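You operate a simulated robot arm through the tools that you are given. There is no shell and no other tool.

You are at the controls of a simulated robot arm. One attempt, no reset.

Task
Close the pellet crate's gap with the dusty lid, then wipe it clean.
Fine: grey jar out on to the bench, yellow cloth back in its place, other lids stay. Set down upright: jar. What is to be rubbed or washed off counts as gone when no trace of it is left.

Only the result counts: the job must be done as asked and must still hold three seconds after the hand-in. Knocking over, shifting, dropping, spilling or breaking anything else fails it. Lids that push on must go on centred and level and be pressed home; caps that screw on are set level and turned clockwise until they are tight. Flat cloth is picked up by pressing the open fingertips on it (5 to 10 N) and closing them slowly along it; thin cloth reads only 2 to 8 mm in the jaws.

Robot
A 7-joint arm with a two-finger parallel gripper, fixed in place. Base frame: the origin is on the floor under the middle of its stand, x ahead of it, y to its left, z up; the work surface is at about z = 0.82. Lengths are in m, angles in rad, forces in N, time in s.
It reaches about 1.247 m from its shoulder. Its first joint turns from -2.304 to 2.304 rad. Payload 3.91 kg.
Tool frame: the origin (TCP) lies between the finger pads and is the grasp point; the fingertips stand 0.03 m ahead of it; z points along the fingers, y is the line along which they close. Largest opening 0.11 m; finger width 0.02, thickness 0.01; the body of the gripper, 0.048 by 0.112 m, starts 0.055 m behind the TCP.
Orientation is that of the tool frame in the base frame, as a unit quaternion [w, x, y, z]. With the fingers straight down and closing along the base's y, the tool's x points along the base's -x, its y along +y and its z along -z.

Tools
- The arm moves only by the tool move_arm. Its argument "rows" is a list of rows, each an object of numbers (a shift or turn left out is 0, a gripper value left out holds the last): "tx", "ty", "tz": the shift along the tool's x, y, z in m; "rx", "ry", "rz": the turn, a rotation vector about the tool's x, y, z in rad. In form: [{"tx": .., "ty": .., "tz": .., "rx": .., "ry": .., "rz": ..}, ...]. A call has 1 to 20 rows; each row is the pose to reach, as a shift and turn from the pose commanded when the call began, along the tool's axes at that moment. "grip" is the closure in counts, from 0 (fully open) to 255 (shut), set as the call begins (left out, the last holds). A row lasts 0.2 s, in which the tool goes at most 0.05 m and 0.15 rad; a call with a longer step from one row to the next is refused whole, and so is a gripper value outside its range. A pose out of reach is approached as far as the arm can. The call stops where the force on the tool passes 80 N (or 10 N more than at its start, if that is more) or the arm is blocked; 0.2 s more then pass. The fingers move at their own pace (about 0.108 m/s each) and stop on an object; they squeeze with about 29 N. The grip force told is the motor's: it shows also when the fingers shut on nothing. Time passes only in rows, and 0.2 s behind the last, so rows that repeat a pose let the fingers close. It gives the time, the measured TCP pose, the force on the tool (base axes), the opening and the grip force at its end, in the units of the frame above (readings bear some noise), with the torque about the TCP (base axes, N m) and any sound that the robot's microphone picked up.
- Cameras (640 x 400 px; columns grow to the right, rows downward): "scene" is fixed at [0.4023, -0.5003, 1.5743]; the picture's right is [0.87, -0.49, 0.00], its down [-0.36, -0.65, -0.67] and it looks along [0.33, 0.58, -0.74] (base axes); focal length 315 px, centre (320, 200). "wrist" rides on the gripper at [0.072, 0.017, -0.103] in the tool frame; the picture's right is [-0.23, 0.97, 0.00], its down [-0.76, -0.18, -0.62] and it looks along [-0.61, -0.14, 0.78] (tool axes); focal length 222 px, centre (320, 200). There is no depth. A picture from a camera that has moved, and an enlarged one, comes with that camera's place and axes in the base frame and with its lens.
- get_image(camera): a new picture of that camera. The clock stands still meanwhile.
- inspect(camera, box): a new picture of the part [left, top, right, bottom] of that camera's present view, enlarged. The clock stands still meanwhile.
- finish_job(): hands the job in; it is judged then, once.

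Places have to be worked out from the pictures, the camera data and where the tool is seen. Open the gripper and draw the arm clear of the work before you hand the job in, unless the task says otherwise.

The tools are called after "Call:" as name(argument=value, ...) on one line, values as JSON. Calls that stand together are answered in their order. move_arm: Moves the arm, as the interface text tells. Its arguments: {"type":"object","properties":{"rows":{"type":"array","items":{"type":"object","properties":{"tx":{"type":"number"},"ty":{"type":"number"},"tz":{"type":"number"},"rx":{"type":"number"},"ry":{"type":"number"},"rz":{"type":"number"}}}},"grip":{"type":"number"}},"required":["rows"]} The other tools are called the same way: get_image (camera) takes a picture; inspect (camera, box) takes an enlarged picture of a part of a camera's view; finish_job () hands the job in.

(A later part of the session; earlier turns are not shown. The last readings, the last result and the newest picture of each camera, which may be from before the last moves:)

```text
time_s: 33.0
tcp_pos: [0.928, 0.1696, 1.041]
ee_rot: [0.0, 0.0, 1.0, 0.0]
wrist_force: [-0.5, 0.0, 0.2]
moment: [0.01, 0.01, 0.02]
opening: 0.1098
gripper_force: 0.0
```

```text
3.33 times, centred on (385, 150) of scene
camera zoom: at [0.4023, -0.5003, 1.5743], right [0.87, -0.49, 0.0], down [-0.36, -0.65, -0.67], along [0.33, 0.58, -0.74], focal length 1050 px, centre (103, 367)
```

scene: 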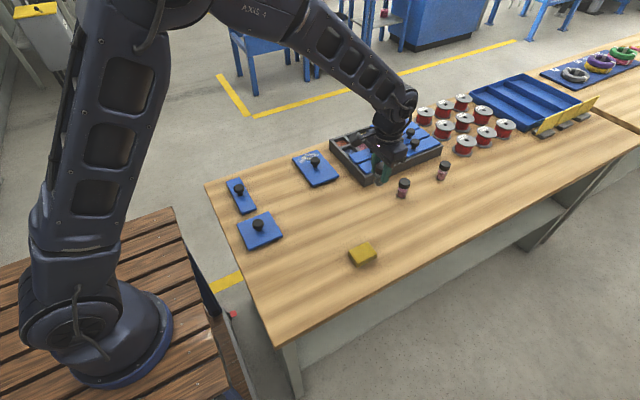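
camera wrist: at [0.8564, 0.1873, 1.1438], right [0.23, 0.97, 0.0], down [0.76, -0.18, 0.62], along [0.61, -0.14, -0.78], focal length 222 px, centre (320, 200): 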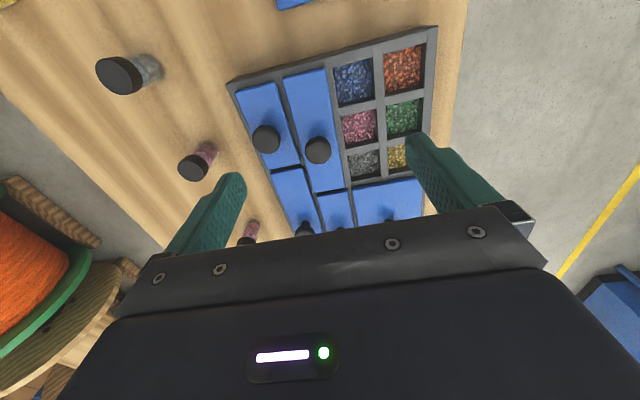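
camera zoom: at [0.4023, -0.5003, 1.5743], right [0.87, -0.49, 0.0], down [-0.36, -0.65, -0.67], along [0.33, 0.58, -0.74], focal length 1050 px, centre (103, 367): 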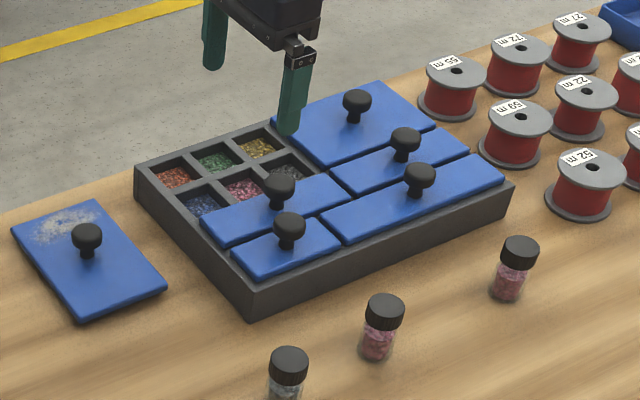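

Call:
inspect(camera="wrist", box=[220, 20, 440, 240])

Call:
inspect(camera="scene", box=[370, 120, 440, 180])

Call:
inspect(camera="scene", box=[350, 130, 420, 190])

```text
1.82 times, centred on (330, 130) of wrist
camera zoom: at [0.8564, 0.1873, 1.1438], right [0.23, 0.97, 0.0], down [0.76, -0.18, 0.62], along [0.61, -0.14, -0.78], focal length 404 px, centre (302, 327)
```

zoom: 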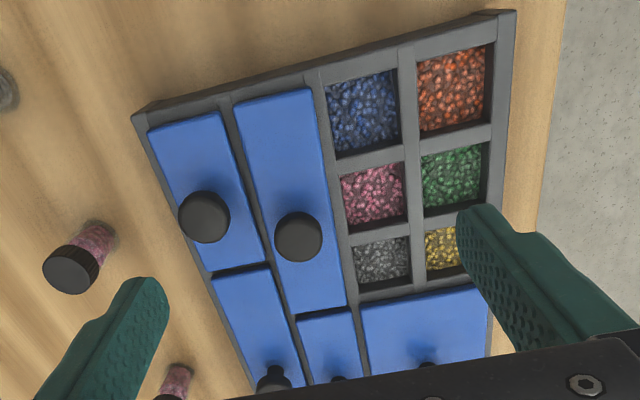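

```text
6.67 times, centred on (405, 150) of scene
camera zoom: at [0.4023, -0.5003, 1.5743], right [0.87, -0.49, 0.0], down [-0.36, -0.65, -0.67], along [0.33, 0.58, -0.74], focal length 2100 px, centre (-247, 533)
```

zoom: 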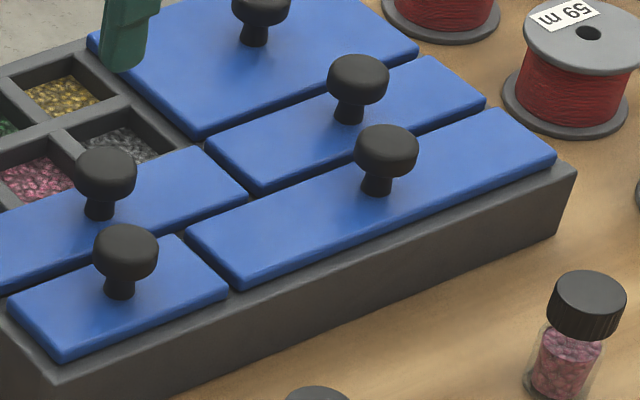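

```text
6.67 times, centred on (385, 160) of scene
camera zoom: at [0.4023, -0.5003, 1.5743], right [0.87, -0.49, 0.0], down [-0.36, -0.65, -0.67], along [0.33, 0.58, -0.74], focal length 2100 px, centre (-113, 467)
```

zoom: 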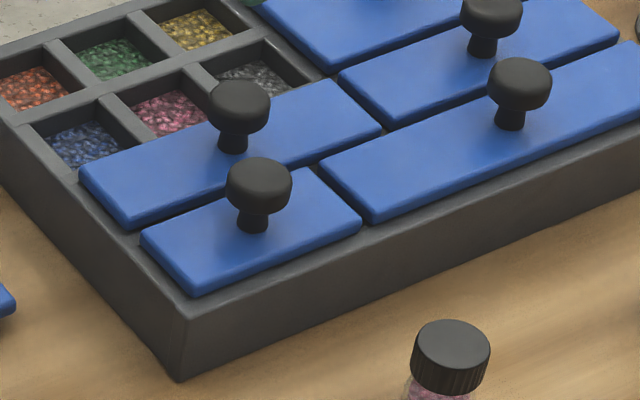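

I'll re-take the crop from the start so I can compare the lid's corner pixels directly.

Call:
inspect(camera="scene", box=[320, 100, 460, 190])

```text
4.44 times, centred on (390, 145) of scene
camera zoom: at [0.4023, -0.5003, 1.5743], right [0.87, -0.49, 0.0], down [-0.36, -0.65, -0.67], along [0.33, 0.58, -0.74], focal length 1400 px, centre (9, 444)
```

zoom: 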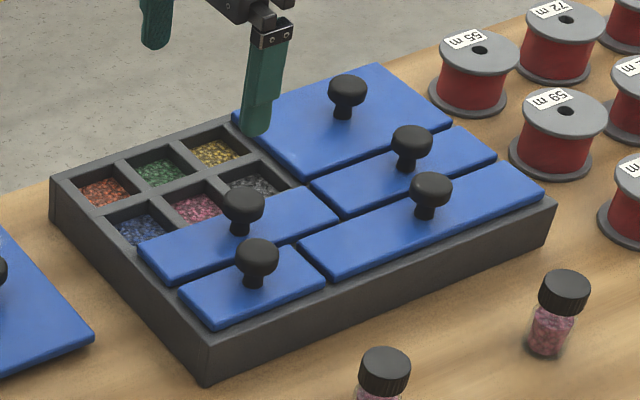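

The knob and lid corners match the original view to within a pixel, so the disturbed lid has dropped back into its seat. Next I'll move above the dusty lid's knob near (0.79, 0.228) for a close look.

Call:
move_arm(rows=[{"tx": 0.035, "ty": 0.015}, {"tx": 0.07, "ty": 0.03}, {"tx": 0.105, "ty": 0.045}, {"tx": 0.14, "ty": 0.058}, {"tx": 0.14, "ty": 0.058, "tz": 0.02}, {"tx": 0.14, "ty": 0.058, "tz": 0.04}, {"tx": 0.14, "ty": 0.058, "tz": 0.04}], grip=70)

Call:
get_image(camera="wrist")

Call:
inspect(camera="wrist", box=[220, 60, 440, 240])

Call:
inspect(camera="scene", box=[280, 130, 350, 200])

```text
time_s: 34.6
tcp_pos: [0.7886, 0.2268, 1.0001]
ee_rot: [0.0, -0.001, 1.0, 0.0]
wrist_force: [-0.2, -0.5, 0.6]
moment: [0.03, 0.0, -0.01]
opening: 0.0797
gripper_force: 0.1
```

```text
taken
camera wrist: at [0.7168, 0.244, 1.1031], right [0.23, 0.97, 0.0], down [0.76, -0.18, 0.62], along [0.61, -0.14, -0.78], focal length 222 px, centre (320, 200)
```

wrist: 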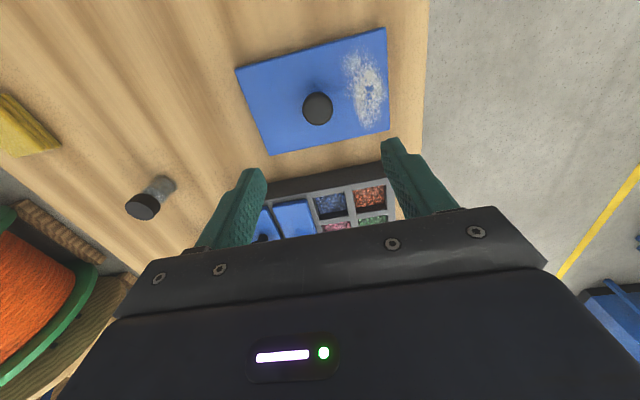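

```text
2.22 times, centred on (330, 150) of wrist
camera zoom: at [0.7168, 0.244, 1.1031], right [0.23, 0.97, 0.0], down [0.76, -0.18, 0.62], along [0.61, -0.14, -0.78], focal length 494 px, centre (298, 311)
```

zoom: 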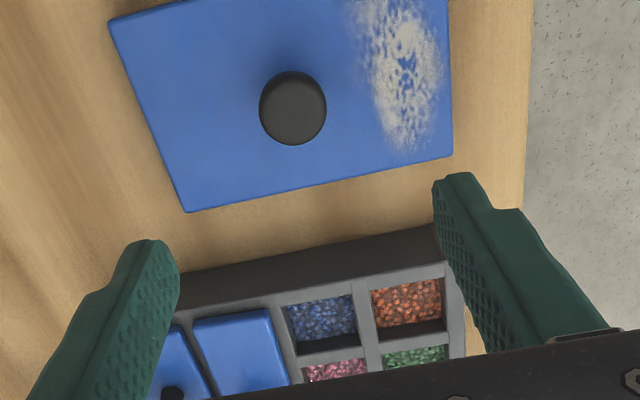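

```text
5.71 times, centred on (315, 165) of scene
camera zoom: at [0.4023, -0.5003, 1.5743], right [0.87, -0.49, 0.0], down [-0.36, -0.65, -0.67], along [0.33, 0.58, -0.74], focal length 1800 px, centre (349, 400)
```

zoom: 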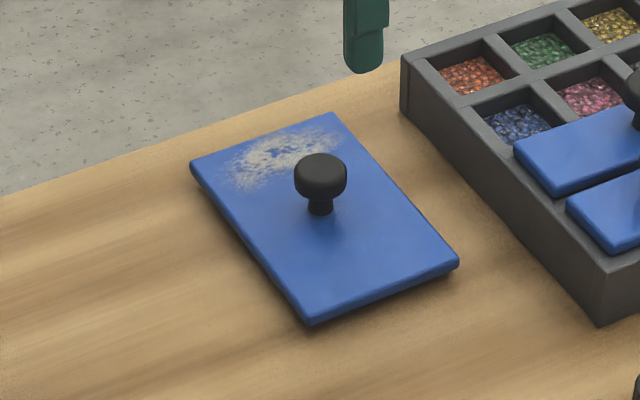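

The lid is square to the axes, centred near (0.787, 0.2255), with the dust at its +y end. I'll centre over the knob and lower to just above the lid.

Call:
move_arm(rows=[{"tx": 0.003, "ty": -0.002, "tz": 0.03}, {"tx": 0.003, "ty": -0.002, "tz": 0.06}, {"tx": 0.003, "ty": -0.002, "tz": 0.09}, {"tx": 0.003, "ty": -0.002, "tz": 0.115}, {"tx": 0.003, "ty": -0.002, "tz": 0.128}, {"tx": 0.003, "ty": -0.002, "tz": 0.128}])

Call:
inspect(camera="wrist", box=[200, 60, 440, 250])

Call:
inspect(camera="scene", box=[280, 120, 350, 190])

```text
time_s: 36.0
tcp_pos: [0.7863, 0.2246, 0.8724]
ee_rot: [0.0, 0.0, 1.0, 0.0]
wrist_force: [-0.1, -0.3, 0.0]
moment: [0.0, 0.0, 0.04]
opening: 0.0797
gripper_force: 0.0
```

```text
2.11 times, centred on (320, 155) of wrist
camera zoom: at [0.714, 0.2428, 0.9751], right [0.23, 0.97, 0.0], down [0.76, -0.18, 0.62], along [0.61, -0.14, -0.78], focal length 468 px, centre (320, 295)
```

zoom: 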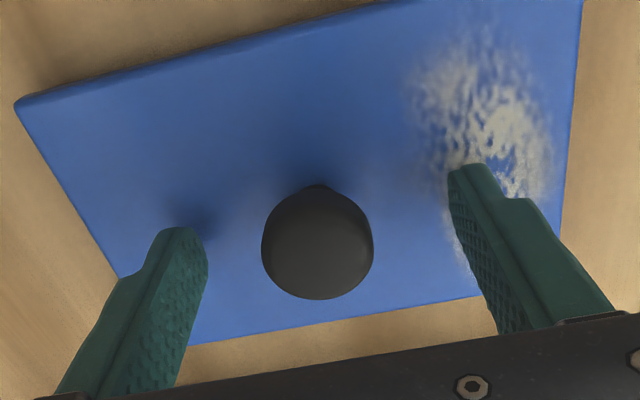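

```text
5.71 times, centred on (315, 155) of scene
camera zoom: at [0.4023, -0.5003, 1.5743], right [0.87, -0.49, 0.0], down [-0.36, -0.65, -0.67], along [0.33, 0.58, -0.74], focal length 1800 px, centre (349, 457)
```

zoom: 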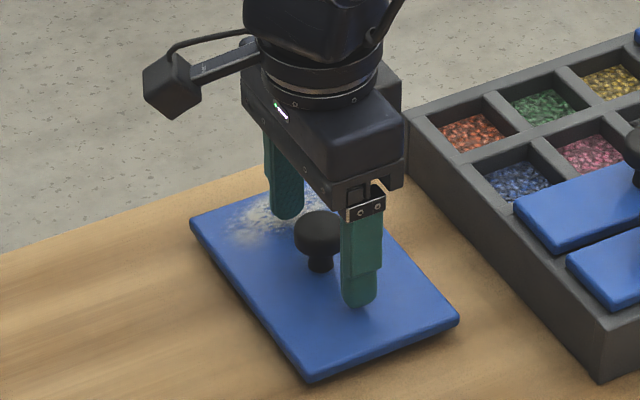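

The knob is centred between the fingers with its top near 0.857. I'll go down another 10 mm, so the tips sit just above the lid, and then close on it.

Call:
move_arm(rows=[{"tz": 0.004}, {"tz": 0.008}, {"tz": 0.01}])

Call:
inspect(camera="scene", box=[290, 130, 340, 180])

```text
time_s: 36.8
tcp_pos: [0.7863, 0.2252, 0.8679]
ee_rot: [0.002, 0.0, 1.0, 0.001]
wrist_force: [-13.5, -6.0, 69.8]
moment: [-1.16, 0.54, -0.07]
opening: 0.0797
gripper_force: 0.1
```

```text
8.00 times, centred on (315, 155) of scene
camera zoom: at [0.4023, -0.5003, 1.5743], right [0.87, -0.49, 0.0], down [-0.36, -0.65, -0.67], along [0.33, 0.58, -0.74], focal length 2520 px, centre (360, 560)
```

zoom: 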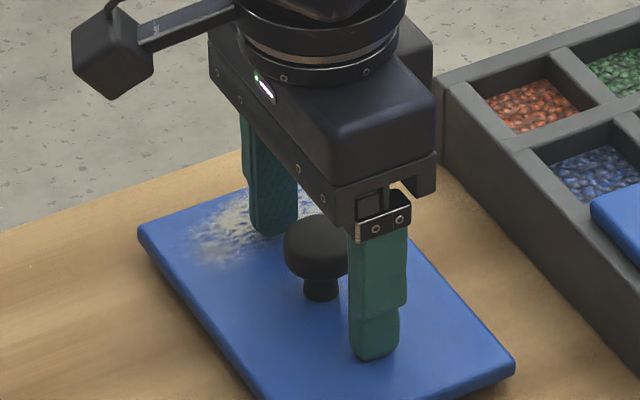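

The tips touched the lid, so its top is near z 0.838. I'll lift off about 3 mm above contact and check for zero force.

Call:
move_arm(rows=[{"tz": -0.004}, {"tz": -0.008}, {"tz": -0.008}])

Call:
inspect(camera="wrist", box=[200, 60, 440, 250])

Call:
inspect(camera="scene", box=[280, 120, 350, 190])

```text
time_s: 37.6
tcp_pos: [0.7838, 0.2247, 0.8705]
ee_rot: [-0.001, 0.0, 1.0, 0.0]
wrist_force: [0.1, -0.9, -0.2]
moment: [-0.01, -0.02, 0.01]
opening: 0.0797
gripper_force: 0.0
```

```text
2.11 times, centred on (320, 155) of wrist
camera zoom: at [0.7129, 0.2423, 0.9727], right [0.23, 0.97, 0.0], down [0.76, -0.18, 0.62], along [0.61, -0.14, -0.78], focal length 468 px, centre (320, 295)
```

zoom: 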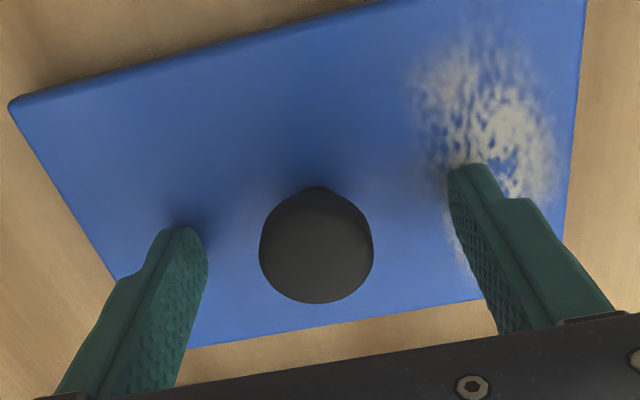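

```text
5.71 times, centred on (315, 155) of scene
camera zoom: at [0.4023, -0.5003, 1.5743], right [0.87, -0.49, 0.0], down [-0.36, -0.65, -0.67], along [0.33, 0.58, -0.74], focal length 1800 px, centre (349, 457)
```

zoom: 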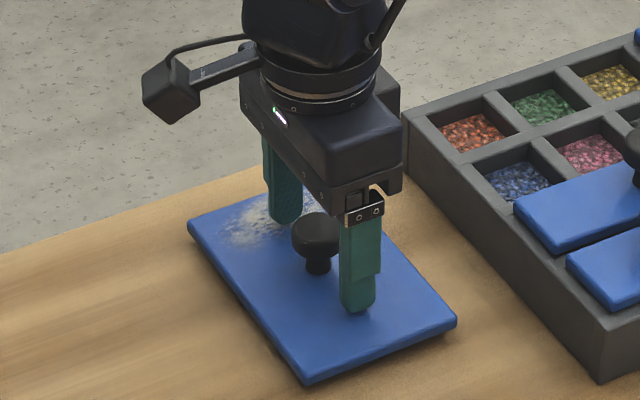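

Force is back to zero with the tips about 3 mm above the lid. I'm closing on the knob.

Call:
move_arm(rows=[{"tz": 0}, {"tz": 0}, {"tz": 0}, {"tz": 0}], grip=255)

Call:
inspect(camera="wrist", box=[200, 60, 440, 250])

Call:
inspect(camera="scene", box=[280, 120, 350, 190])

```text
time_s: 38.6
tcp_pos: [0.7851, 0.2254, 0.8703]
ee_rot: [0.0, -0.001, 1.0, 0.0]
wrist_force: [0.3, -0.4, 0.0]
moment: [-0.01, -0.01, 0.02]
opening: 0.031
gripper_force: 29.0
```

```text
2.11 times, centred on (320, 155) of wrist
camera zoom: at [0.7134, 0.2425, 0.9736], right [0.23, 0.97, 0.0], down [0.76, -0.18, 0.62], along [0.61, -0.14, -0.78], focal length 468 px, centre (320, 295)
```

zoom: 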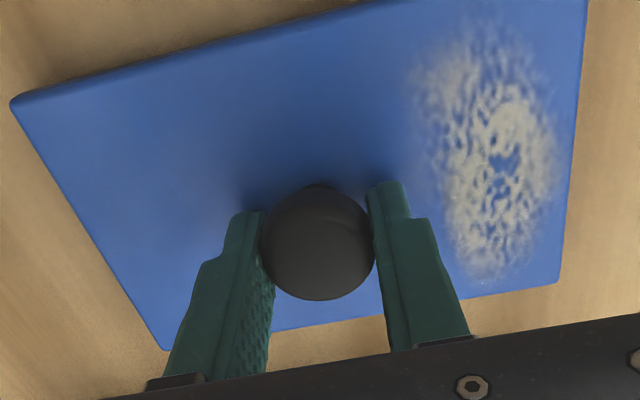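

```text
5.71 times, centred on (315, 155) of scene
camera zoom: at [0.4023, -0.5003, 1.5743], right [0.87, -0.49, 0.0], down [-0.36, -0.65, -0.67], along [0.33, 0.58, -0.74], focal length 1800 px, centre (349, 457)
```

zoom: 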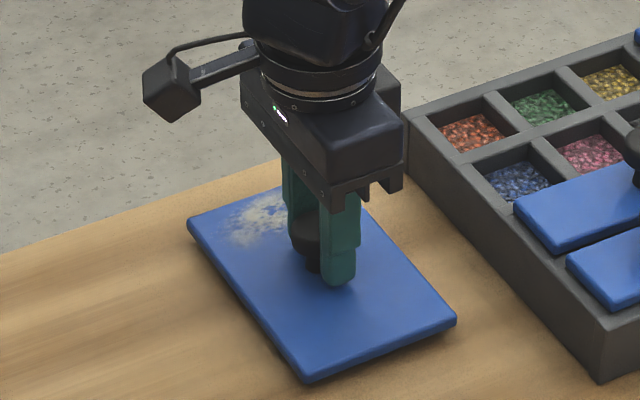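

The knob is held at a 31 mm opening. I'll lift slowly and confirm the lid comes up level.

Call:
move_arm(rows=[{"tz": -0.002}, {"tz": -0.005}, {"tz": -0.009}, {"tz": -0.014}, {"tz": -0.02}, {"tz": -0.027}, {"tz": -0.035}, {"tz": -0.043}, {"tz": -0.051}, {"tz": -0.059}, {"tz": -0.067}, {"tz": -0.075}, {"tz": -0.083}, {"tz": -0.091}, {"tz": -0.097}, {"tz": -0.1}, {"tz": -0.1}])

Call:
get_image(camera="wrist")

Call:
inspect(camera="scene", box=[260, 80, 380, 200])

```text
time_s: 42.2
tcp_pos: [0.7858, 0.225, 0.97]
ee_rot: [-0.001, 0.0, 1.0, 0.0]
wrist_force: [0.4, 0.9, -2.3]
moment: [-0.02, -0.01, 0.02]
opening: 0.0306
gripper_force: 28.7
```

```text
taken
camera wrist: at [0.7138, 0.2426, 1.0737], right [0.23, 0.97, 0.0], down [0.76, -0.18, 0.62], along [0.61, -0.14, -0.78], focal length 222 px, centre (320, 200)
```

wrist: 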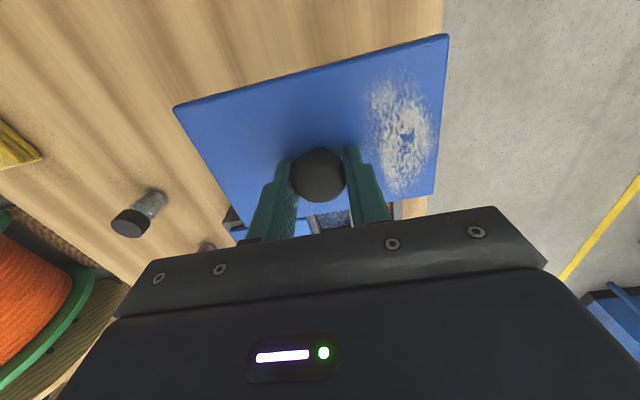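

```text
3.33 times, centred on (320, 140) of scene
camera zoom: at [0.4023, -0.5003, 1.5743], right [0.87, -0.49, 0.0], down [-0.36, -0.65, -0.67], along [0.33, 0.58, -0.74], focal length 1050 px, centre (320, 400)
```

zoom: 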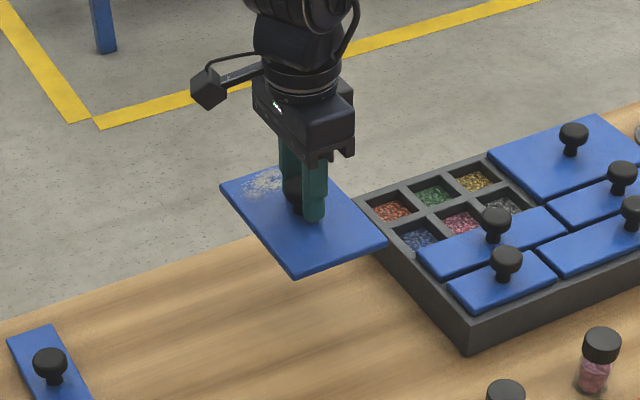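

The lid is held level. I'll rotate it 90° counter-clockwise seen from above, so the dusty end faces the robot.

Call:
move_arm(rows=[{"rz": -0.04}, {"rz": -0.12}, {"rz": -0.22}, {"rz": -0.32}, {"rz": -0.42}, {"rz": -0.52}, {"rz": -0.62}, {"rz": -0.72}, {"rz": -0.82}, {"rz": -0.92}, {"rz": -1.02}, {"rz": -1.12}, {"rz": -1.22}, {"rz": -1.32}, {"rz": -1.42}, {"rz": -1.5}, {"rz": -1.55}, {"rz": -1.5708}, {"rz": -1.5708}])

Call:
get_image(camera="wrist")

Call:
get_image(camera="scene")

```text
time_s: 46.2
tcp_pos: [0.7855, 0.2251, 0.9698]
ee_rot: [-0.001, -0.707, 0.707, 0.0]
wrist_force: [-0.4, -0.8, -2.0]
moment: [0.01, 0.0, 0.0]
opening: 0.031
gripper_force: 28.9
```

```text
taken
camera wrist: at [0.7691, 0.1535, 1.0735], right [-0.97, 0.23, 0.0], down [0.18, 0.76, 0.62], along [0.14, 0.61, -0.78], focal length 222 px, centre (320, 200)
```

wrist: 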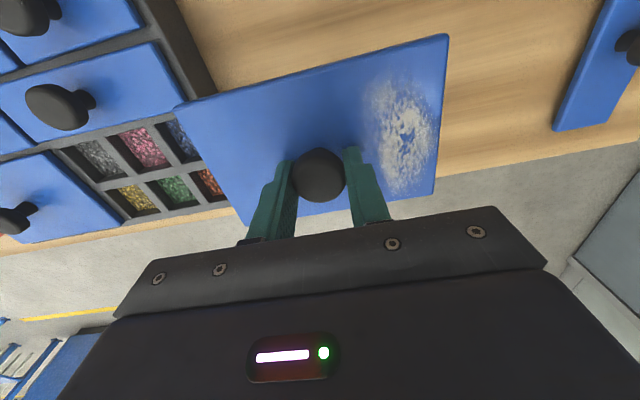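

```text
taken
```

scene: 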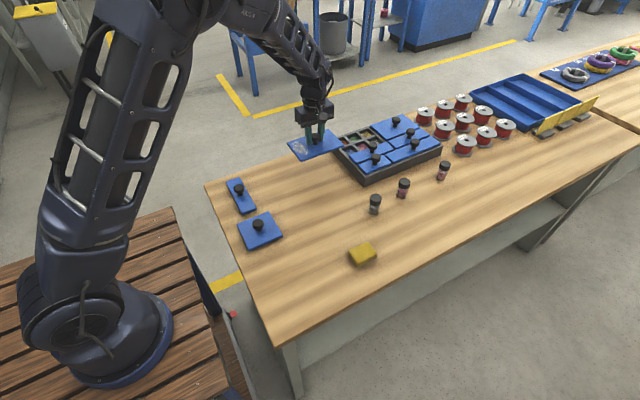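

The lid is now turned with its dusty end toward the robot. I'll carry it at this height over the gap centre, estimated at (0.970, 0.239).

Call:
move_arm(rows=[{"ty": -0.004, "tx": 0}, {"ty": -0.012, "tx": -0.001}, {"ty": -0.024, "tx": -0.002}, {"ty": -0.039, "tx": -0.003}, {"ty": -0.054, "tx": -0.004}, {"ty": -0.069, "tx": -0.005}, {"ty": -0.084, "tx": -0.006}, {"ty": -0.099, "tx": -0.007}, {"ty": -0.114, "tx": -0.008}, {"ty": -0.129, "tx": -0.009}, {"ty": -0.144, "tx": -0.01}, {"ty": -0.158, "tx": -0.011}, {"ty": -0.17, "tx": -0.012}, {"ty": -0.179, "tx": -0.013}, {"ty": -0.185, "tx": -0.014}, {"ty": -0.185, "tx": -0.014}])

Call:
get_image(camera="wrist")

Call:
inspect(camera="scene", box=[320, 80, 450, 190])

```text
time_s: 49.6
tcp_pos: [0.9706, 0.2399, 0.9703]
ee_rot: [0.0, -0.707, 0.708, 0.0]
wrist_force: [-0.4, 0.4, -1.6]
moment: [0.01, 0.0, -0.01]
opening: 0.0308
gripper_force: 29.2
```

```text
taken
camera wrist: at [0.9538, 0.1676, 1.0738], right [-0.97, 0.23, 0.0], down [0.18, 0.76, 0.62], along [0.14, 0.61, -0.78], focal length 222 px, centre (320, 200)
```

wrist: 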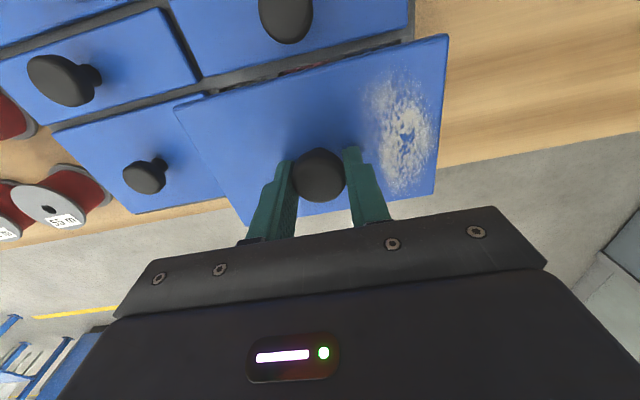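

```text
3.64 times, centred on (385, 135) of scene
camera zoom: at [0.4023, -0.5003, 1.5743], right [0.87, -0.49, 0.0], down [-0.36, -0.65, -0.67], along [0.33, 0.58, -0.74], focal length 1146 px, centre (84, 436)
```

zoom: 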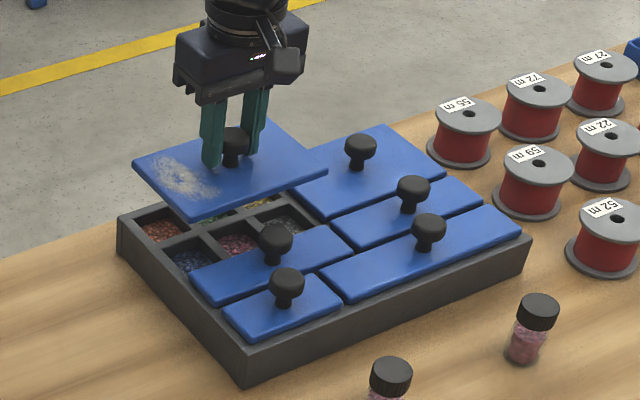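

I'll lower to just above seating height, with the lid bottom near z 0.878, and check how it lines up with the neighbouring lids.

Call:
move_arm(rows=[{"tz": 0.003}, {"tz": 0.009}, {"tz": 0.016}, {"tz": 0.023}, {"tz": 0.03}, {"tz": 0.036}, {"tz": 0.04}, {"tz": 0.042}, {"tz": 0.042}])

Call:
get_image(camera="wrist")

Call:
inspect(camera="wrist", box=[120, 20, 460, 240])

Call:
inspect(camera="scene", box=[330, 100, 430, 170])

```text
time_s: 51.6
tcp_pos: [0.9713, 0.2398, 0.9282]
ee_rot: [0.0, 0.707, -0.707, 0.0]
wrist_force: [-0.9, 0.7, -2.0]
moment: [-0.01, 0.02, -0.01]
opening: 0.0308
gripper_force: 29.7
```

```text
taken
camera wrist: at [0.9542, 0.1675, 1.0314], right [-0.97, 0.23, 0.0], down [0.18, 0.76, 0.62], along [0.14, 0.61, -0.78], focal length 222 px, centre (320, 200)
```

wrist: 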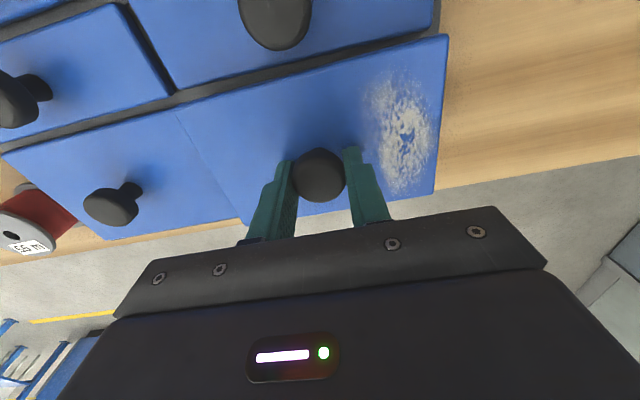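

```text
1.82 times, centred on (290, 130) of wrist
camera zoom: at [0.9542, 0.1675, 1.0314], right [-0.97, 0.23, 0.0], down [0.18, 0.76, 0.62], along [0.14, 0.61, -0.78], focal length 404 px, centre (374, 327)
```

zoom: 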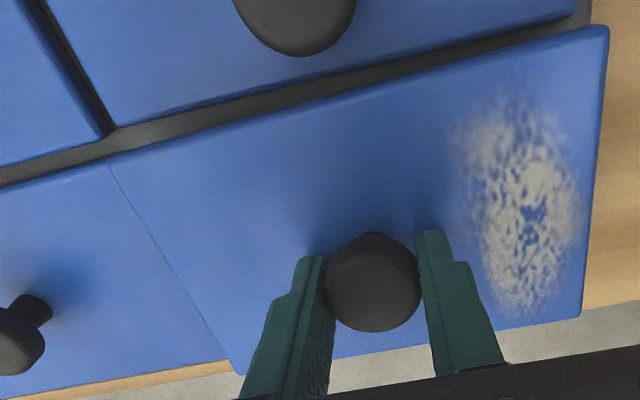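

```text
5.71 times, centred on (380, 135) of scene
camera zoom: at [0.4023, -0.5003, 1.5743], right [0.87, -0.49, 0.0], down [-0.36, -0.65, -0.67], along [0.33, 0.58, -0.74], focal length 1800 px, centre (-23, 571)
```

zoom: 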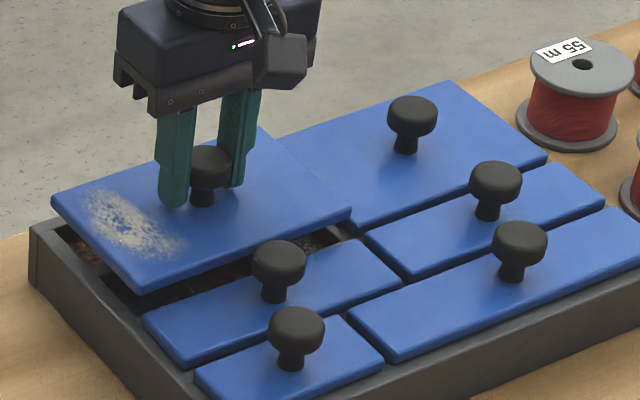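

The lid nearly lines up, but the gap to the row-3 lid looks wedge-shaped. I'll zoom in to see whether that lid or my held lid is yawed.

Call:
inspect(camera="wrist", box=[100, 0, 300, 130])

Call:
inspect(camera="wrist", box=[300, 0, 480, 120])

Call:
inspect(camera="scene", box=[340, 130, 420, 185])

```text
3.08 times, centred on (200, 65) of wrist
camera zoom: at [0.9542, 0.1675, 1.0314], right [-0.97, 0.23, 0.0], down [0.18, 0.76, 0.62], along [0.14, 0.61, -0.78], focal length 684 px, centre (689, 615)
```

zoom: 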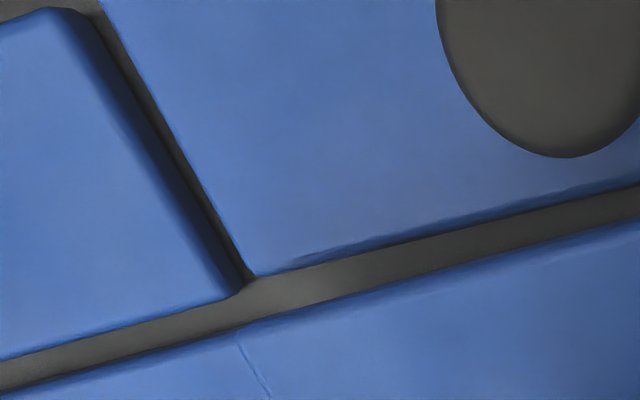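

```text
3.33 times, centred on (390, 60) of wrist
camera zoom: at [0.9542, 0.1675, 1.0314], right [-0.97, 0.23, 0.0], down [0.18, 0.76, 0.62], along [0.14, 0.61, -0.78], focal length 740 px, centre (87, 667)
```

zoom: 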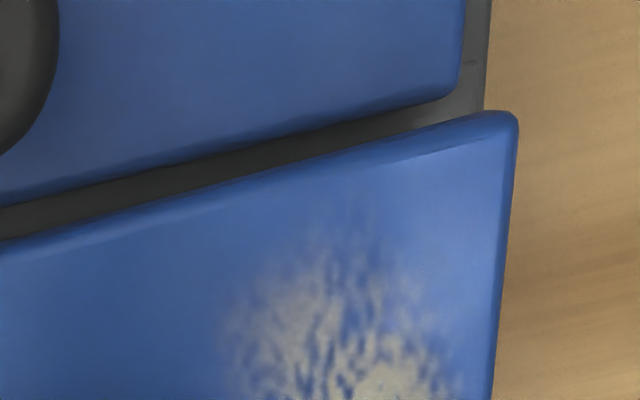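

```text
7.27 times, centred on (380, 158) of scene
camera zoom: at [0.4023, -0.5003, 1.5743], right [0.87, -0.49, 0.0], down [-0.36, -0.65, -0.67], along [0.33, 0.58, -0.74], focal length 2291 px, centre (-116, 509)
```

zoom: 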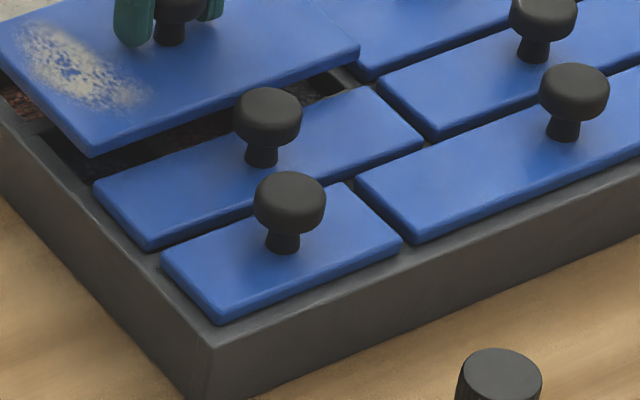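

My held lid is parallel with the large lid but needs about +1.7 mm in both x and y. The row-3 lid may be yawed about 1.5°, which I'll compare with the opening view later. I'll shift and lower a bit more.

Call:
move_arm(rows=[{"ty": -0.001, "tx": -0.001, "tz": 0.002}, {"ty": -0.0017, "tx": -0.0017, "tz": 0.005}, {"ty": -0.0017, "tx": -0.0017, "tz": 0.008}, {"ty": -0.0017, "tx": -0.0017, "tz": 0.009}, {"ty": -0.0017, "tx": -0.0017, "tz": 0.009}])

Call:
inspect(camera="wrist", box=[80, 0, 280, 130])

Call:
inspect(camera="wrist", box=[300, 0, 480, 120])

Call:
inspect(camera="scene", box=[330, 100, 430, 170])

```text
time_s: 52.8
tcp_pos: [0.9711, 0.2399, 0.919]
ee_rot: [0.0, -0.707, 0.707, 0.0]
wrist_force: [0.4, -1.0, -2.6]
moment: [0.0, 0.04, 0.03]
opening: 0.0311
gripper_force: 29.0
```

```text
3.08 times, centred on (180, 65) of wrist
camera zoom: at [0.9558, 0.1689, 1.0225], right [-0.97, 0.23, 0.0], down [0.18, 0.76, 0.62], along [0.14, 0.61, -0.78], focal length 684 px, centre (751, 615)
```

zoom: 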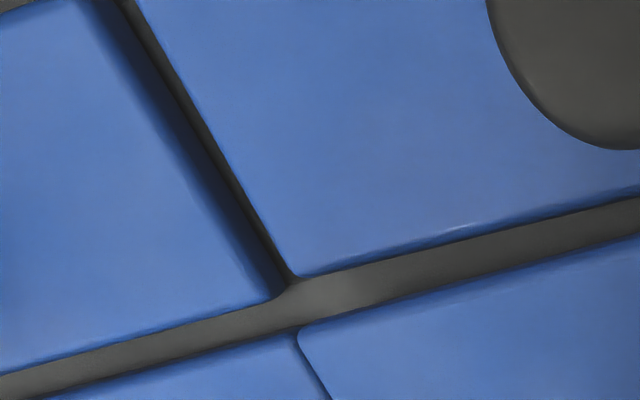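

```text
3.33 times, centred on (390, 60) of wrist
camera zoom: at [0.9558, 0.1689, 1.0225], right [-0.97, 0.23, 0.0], down [0.18, 0.76, 0.62], along [0.14, 0.61, -0.78], focal length 740 px, centre (87, 667)
```

zoom: 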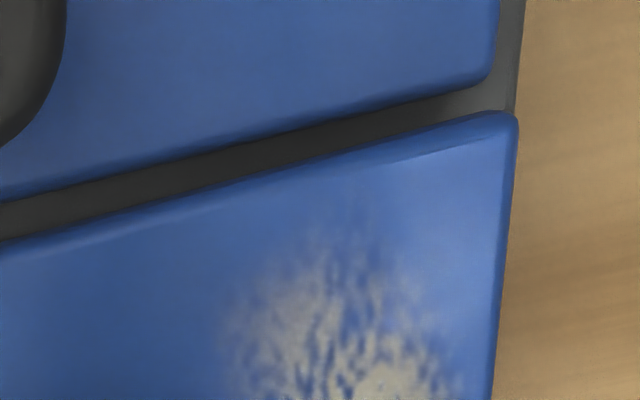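

```text
5.71 times, centred on (380, 135) of scene
camera zoom: at [0.4023, -0.5003, 1.5743], right [0.87, -0.49, 0.0], down [-0.36, -0.65, -0.67], along [0.33, 0.58, -0.74], focal length 1800 px, centre (-23, 571)
```

zoom: 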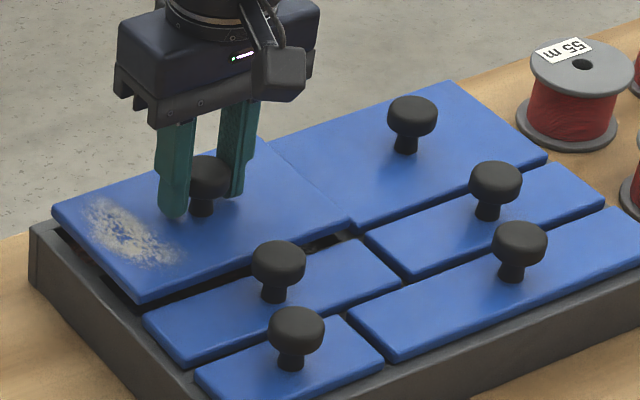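

The lid is now within about 1 mm of alignment in x and still needs about +1 mm in y. I'll check the +y edge against the large lid's +y edge.

Call:
inspect(camera="wrist", box=[100, 130, 300, 260])

Call:
get_image(camera="wrist")

Call:
inspect(camera="scene", box=[325, 110, 395, 170])

Call:
inspect(camera="scene", box=[365, 105, 425, 160])

```text
3.08 times, centred on (200, 195) of wrist
camera zoom: at [0.9558, 0.1689, 1.0225], right [-0.97, 0.23, 0.0], down [0.18, 0.76, 0.62], along [0.14, 0.61, -0.78], focal length 684 px, centre (689, 215)
```

zoom: 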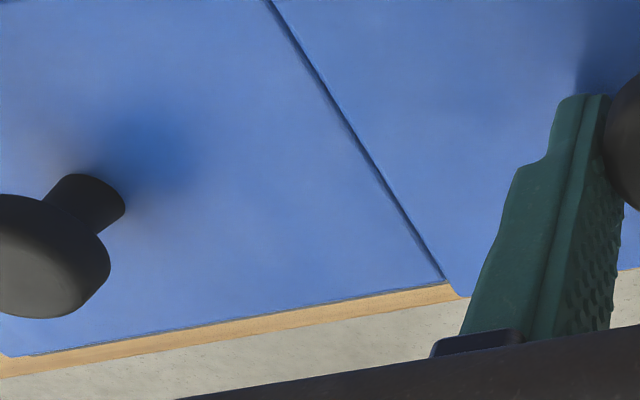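

```text
taken
camera wrist: at [0.9558, 0.1689, 1.0225], right [-0.97, 0.23, 0.0], down [0.18, 0.76, 0.62], along [0.14, 0.61, -0.78], focal length 222 px, centre (320, 200)
```

wrist: 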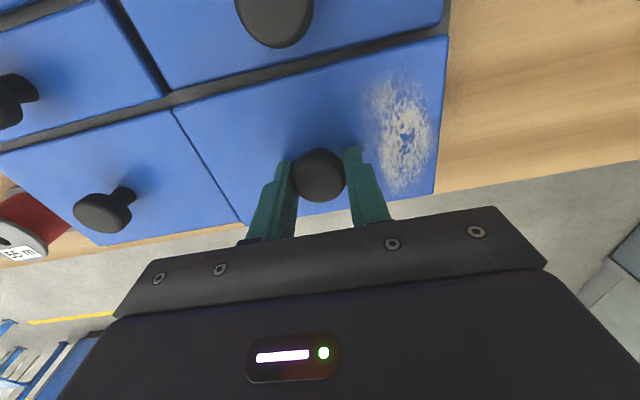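

```text
6.67 times, centred on (360, 140) of scene
camera zoom: at [0.4023, -0.5003, 1.5743], right [0.87, -0.49, 0.0], down [-0.36, -0.65, -0.67], along [0.33, 0.58, -0.74], focal length 2100 px, centre (53, 600)
```

zoom: 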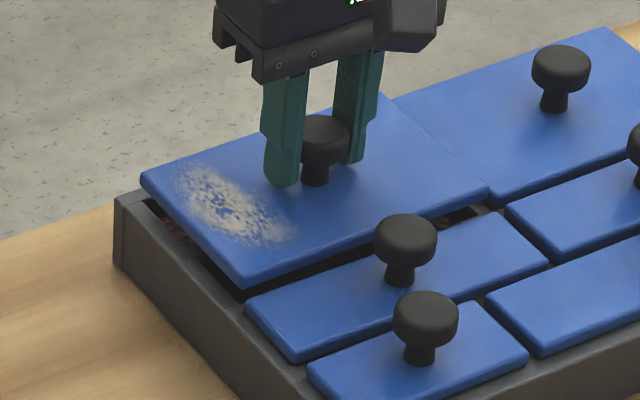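

```text
7.27 times, centred on (395, 132) of scene
camera zoom: at [0.4023, -0.5003, 1.5743], right [0.87, -0.49, 0.0], down [-0.36, -0.65, -0.67], along [0.33, 0.58, -0.74], focal length 2291 px, centre (-226, 691)
```

zoom: 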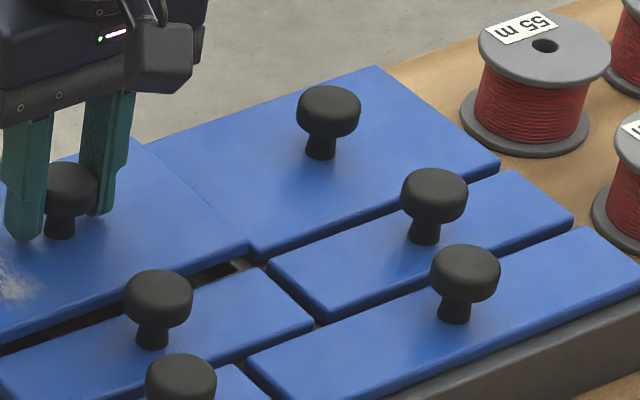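

Centring now agrees to about 0.5–0.7 mm on all sides. I'll lower in small steps while reading the force.

Call:
move_arm(rows=[{"ty": -0.0004, "tx": -0.0003, "tz": 0.001}, {"ty": -0.0004, "tx": -0.0003, "tz": 0.002}, {"ty": -0.0004, "tx": -0.0003, "tz": 0.003}, {"ty": -0.0004, "tx": -0.0003, "tz": 0.004}])

Call:
move_arm(rows=[{"tz": 0.001}, {"tz": 0.002}, {"tz": 0.003}])

```text
time_s: 53.8
tcp_pos: [0.9722, 0.242, 0.9155]
ee_rot: [0.0, 0.707, -0.707, -0.001]
wrist_force: [-0.2, 0.3, -1.1]
moment: [0.0, 0.01, 0.01]
opening: 0.0308
gripper_force: 29.1
```

```text
time_s: 54.6
tcp_pos: [0.9735, 0.2409, 0.9123]
ee_rot: [0.0, 0.707, -0.707, -0.001]
wrist_force: [-0.6, -0.9, -2.0]
moment: [-0.01, -0.01, 0.0]
opening: 0.0309
gripper_force: 28.8
```

No contact at 0.912. I'll continue and re-check the alignment.

Call:
move_arm(rows=[{"tz": 0.001}, {"tz": 0.002}])

Call:
inspect(camera="wrist", box=[80, 0, 280, 130])

Call:
inspect(camera="wrist", box=[300, 0, 480, 120])

Call:
inspect(camera="scene", box=[325, 110, 425, 170])

```text
time_s: 55.2
tcp_pos: [0.974, 0.2418, 0.9112]
ee_rot: [-0.001, 0.707, -0.707, -0.001]
wrist_force: [0.0, -0.1, -2.1]
moment: [0.0, 0.01, 0.02]
opening: 0.031
gripper_force: 29.3
```

```text
3.08 times, centred on (180, 65) of wrist
camera zoom: at [0.9562, 0.1694, 1.0135], right [-0.97, 0.23, 0.0], down [0.18, 0.76, 0.62], along [0.14, 0.61, -0.78], focal length 684 px, centre (751, 615)
```

zoom: 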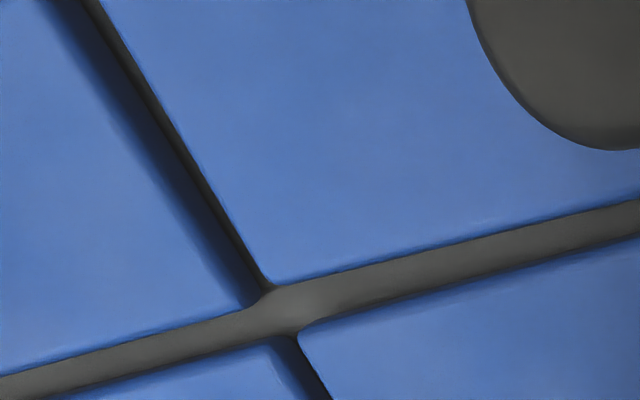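

```text
3.33 times, centred on (390, 60) of wrist
camera zoom: at [0.9562, 0.1694, 1.0135], right [-0.97, 0.23, 0.0], down [0.18, 0.76, 0.62], along [0.14, 0.61, -0.78], focal length 740 px, centre (87, 667)
```

zoom: 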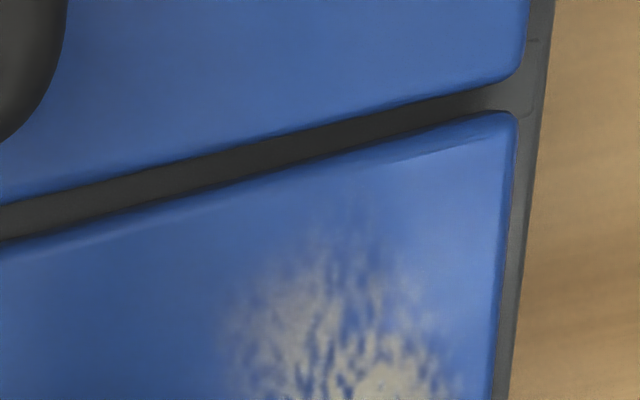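

```text
6.40 times, centred on (375, 140) of scene
camera zoom: at [0.4023, -0.5003, 1.5743], right [0.87, -0.49, 0.0], down [-0.36, -0.65, -0.67], along [0.33, 0.58, -0.74], focal length 2016 px, centre (-32, 584)
```

zoom: 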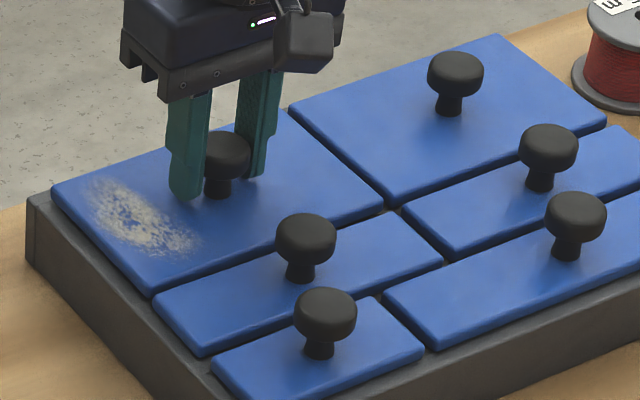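

Alignment looks good: the near end is flush and the corner cross is symmetric. I'll continue lowering in 1 mm steps until contact.

Call:
move_arm(rows=[{"tz": 0.001}, {"tz": 0.002}])

Call:
move_arm(rows=[{"tz": 0.001}, {"tz": 0.0015}])

```text
time_s: 55.8
tcp_pos: [0.9726, 0.241, 0.9084]
ee_rot: [0.001, -0.707, 0.707, 0.0]
wrist_force: [-0.8, -0.1, 0.4]
moment: [0.02, -0.09, -0.03]
opening: 0.0306
gripper_force: 29.1
```

```text
time_s: 56.4
tcp_pos: [0.9723, 0.2417, 0.9077]
ee_rot: [0.001, -0.707, 0.708, -0.001]
wrist_force: [-3.9, -2.4, 15.5]
moment: [-0.15, 0.05, 0.0]
opening: 0.0307
gripper_force: 29.4
```

Contact: 15 N at z≈0.907, which is the height I expected for a seated lid. I'll look before releasing.

Call:
inspect(camera="wrist", box=[80, 0, 280, 130])

Call:
inspect(camera="scene", box=[325, 110, 425, 170])

Call:
get_image(camera="wrist")

```text
3.08 times, centred on (180, 65) of wrist
camera zoom: at [0.956, 0.1694, 1.0117], right [-0.97, 0.23, 0.0], down [0.18, 0.76, 0.62], along [0.14, 0.61, -0.78], focal length 684 px, centre (751, 615)
```

zoom: 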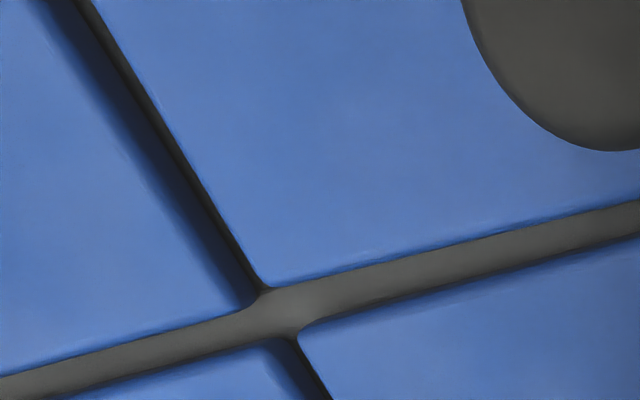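

```text
6.40 times, centred on (375, 140) of scene
camera zoom: at [0.4023, -0.5003, 1.5743], right [0.87, -0.49, 0.0], down [-0.36, -0.65, -0.67], along [0.33, 0.58, -0.74], focal length 2016 px, centre (-32, 584)
```

zoom: 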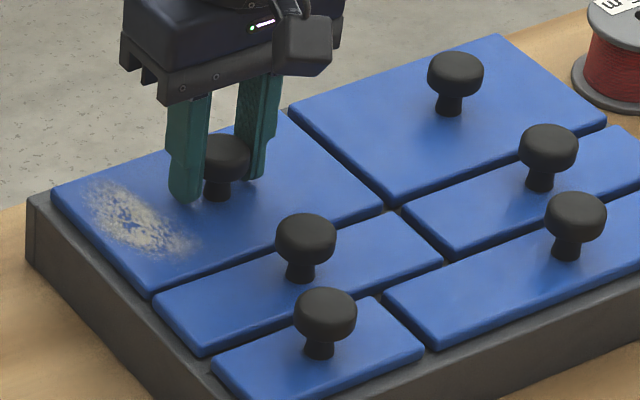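

```text
taken
camera wrist: at [0.956, 0.1694, 1.0117], right [-0.97, 0.23, 0.0], down [0.18, 0.76, 0.62], along [0.14, 0.61, -0.78], focal length 222 px, centre (320, 200)
```

wrist: 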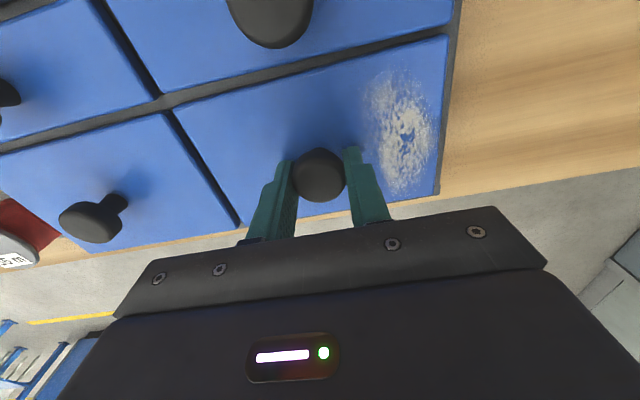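

It looks seated level with its neighbours. I'll relieve the press slightly and open.

Call:
move_arm(rows=[{"tz": -0.001}, {"tz": -0.0015}])

Call:
move_arm(rows=[{"tz": 0}, {"tz": 0}, {"tz": 0}], grip=116)

Call:
inspect(camera="wrist", box=[80, 0, 460, 240])

```text
time_s: 57.0
tcp_pos: [0.9723, 0.2412, 0.9088]
ee_rot: [0.0, -0.707, 0.707, 0.0]
wrist_force: [2.0, 0.6, 5.2]
moment: [0.14, -0.1, -0.01]
opening: 0.0307
gripper_force: 28.6
```

```text
time_s: 57.8
tcp_pos: [0.9729, 0.2414, 0.9088]
ee_rot: [0.0, 0.708, -0.707, 0.0]
wrist_force: [0.1, -0.8, -0.5]
moment: [-0.01, 0.02, 0.01]
opening: 0.0598
gripper_force: 0.0
```

```text
1.67 times, centred on (270, 120) of wrist
camera zoom: at [0.956, 0.1693, 1.0117], right [-0.97, 0.23, 0.0], down [0.18, 0.76, 0.62], along [0.14, 0.61, -0.78], focal length 370 px, centre (403, 333)
```

zoom: 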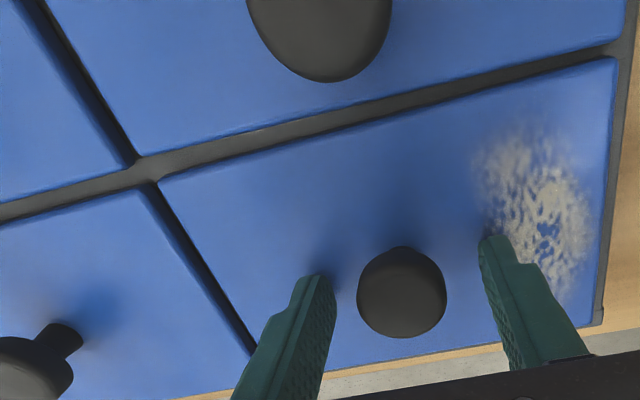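

The lid is released and lies in line with its neighbours. I'll raise, close the fingers and press on the knob top to push the lid home.

Call:
move_arm(rows=[{"tz": -0.01}, {"tz": -0.03}, {"tz": -0.052}, {"tz": -0.052}, {"tz": -0.052}])

Call:
move_arm(rows=[{"tz": 0}, {"tz": 0}, {"tz": 0}, {"tz": 0.01}, {"tz": 0.018}, {"tz": 0.018}], grip=255)

Call:
get_image(camera="wrist")

Call:
inspect(camera="scene", box=[325, 100, 425, 170])

```text
time_s: 59.0
tcp_pos: [0.9731, 0.2419, 0.9605]
ee_rot: [-0.001, 0.708, -0.707, 0.0]
wrist_force: [-0.3, -0.9, -0.9]
moment: [-0.01, -0.01, -0.01]
opening: 0.06
gripper_force: 0.1
```

```text
time_s: 60.4
tcp_pos: [0.9731, 0.2411, 0.9417]
ee_rot: [0.0, 0.707, -0.707, -0.001]
wrist_force: [-0.2, -0.4, 0.3]
moment: [-0.02, -0.02, 0.0]
opening: 0.0
gripper_force: 29.0
```

```text
taken
camera wrist: at [0.9565, 0.1697, 1.0452], right [-0.97, 0.23, 0.0], down [0.18, 0.76, 0.62], along [0.14, 0.61, -0.78], focal length 222 px, centre (320, 200)
```

wrist: 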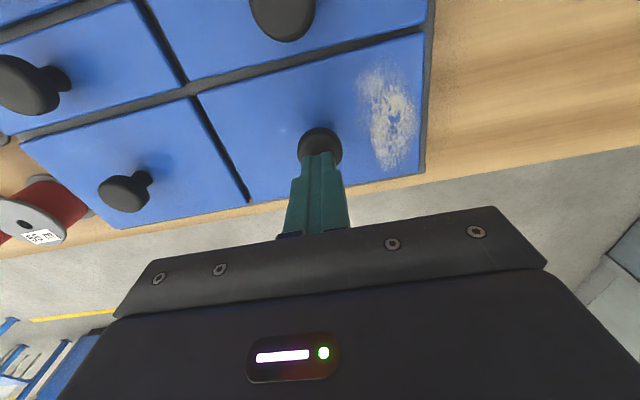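

```text
5.71 times, centred on (375, 135) of scene
camera zoom: at [0.4023, -0.5003, 1.5743], right [0.87, -0.49, 0.0], down [-0.36, -0.65, -0.67], along [0.33, 0.58, -0.74], focal length 1800 px, centre (6, 571)
```

zoom: 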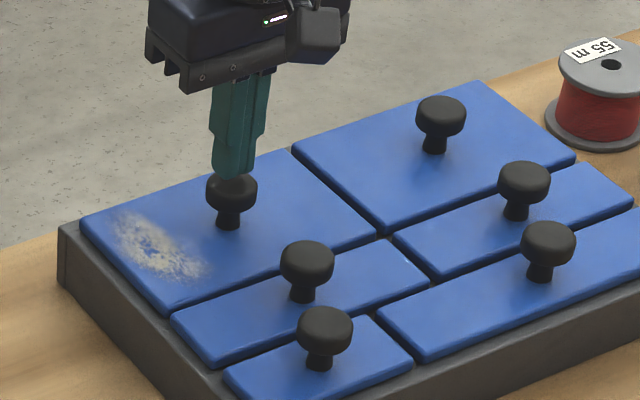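

The closed tips sit above the knob, which may be a few mm to the -y side. I'll shift 2 mm that way and press down in steps to about 40 N.

Call:
move_arm(rows=[{"tx": 0.002, "tz": 0.002}, {"tx": 0.002, "tz": 0.004}, {"tx": 0.002, "tz": 0.006}])

Call:
move_arm(rows=[{"tz": 0.001}, {"tz": 0.002}, {"tz": 0.003}])

```text
time_s: 61.2
tcp_pos: [0.9726, 0.2385, 0.9369]
ee_rot: [0.001, -0.707, 0.708, -0.001]
wrist_force: [-0.8, -0.6, 6.9]
moment: [0.03, 0.05, 0.05]
opening: 0.0
gripper_force: 29.4
```

```text
time_s: 62.0
tcp_pos: [0.9738, 0.2391, 0.9359]
ee_rot: [0.003, -0.707, 0.707, -0.001]
wrist_force: [1.8, -0.7, 39.6]
moment: [-0.07, -0.03, 0.07]
opening: 0.0
gripper_force: 28.9
```

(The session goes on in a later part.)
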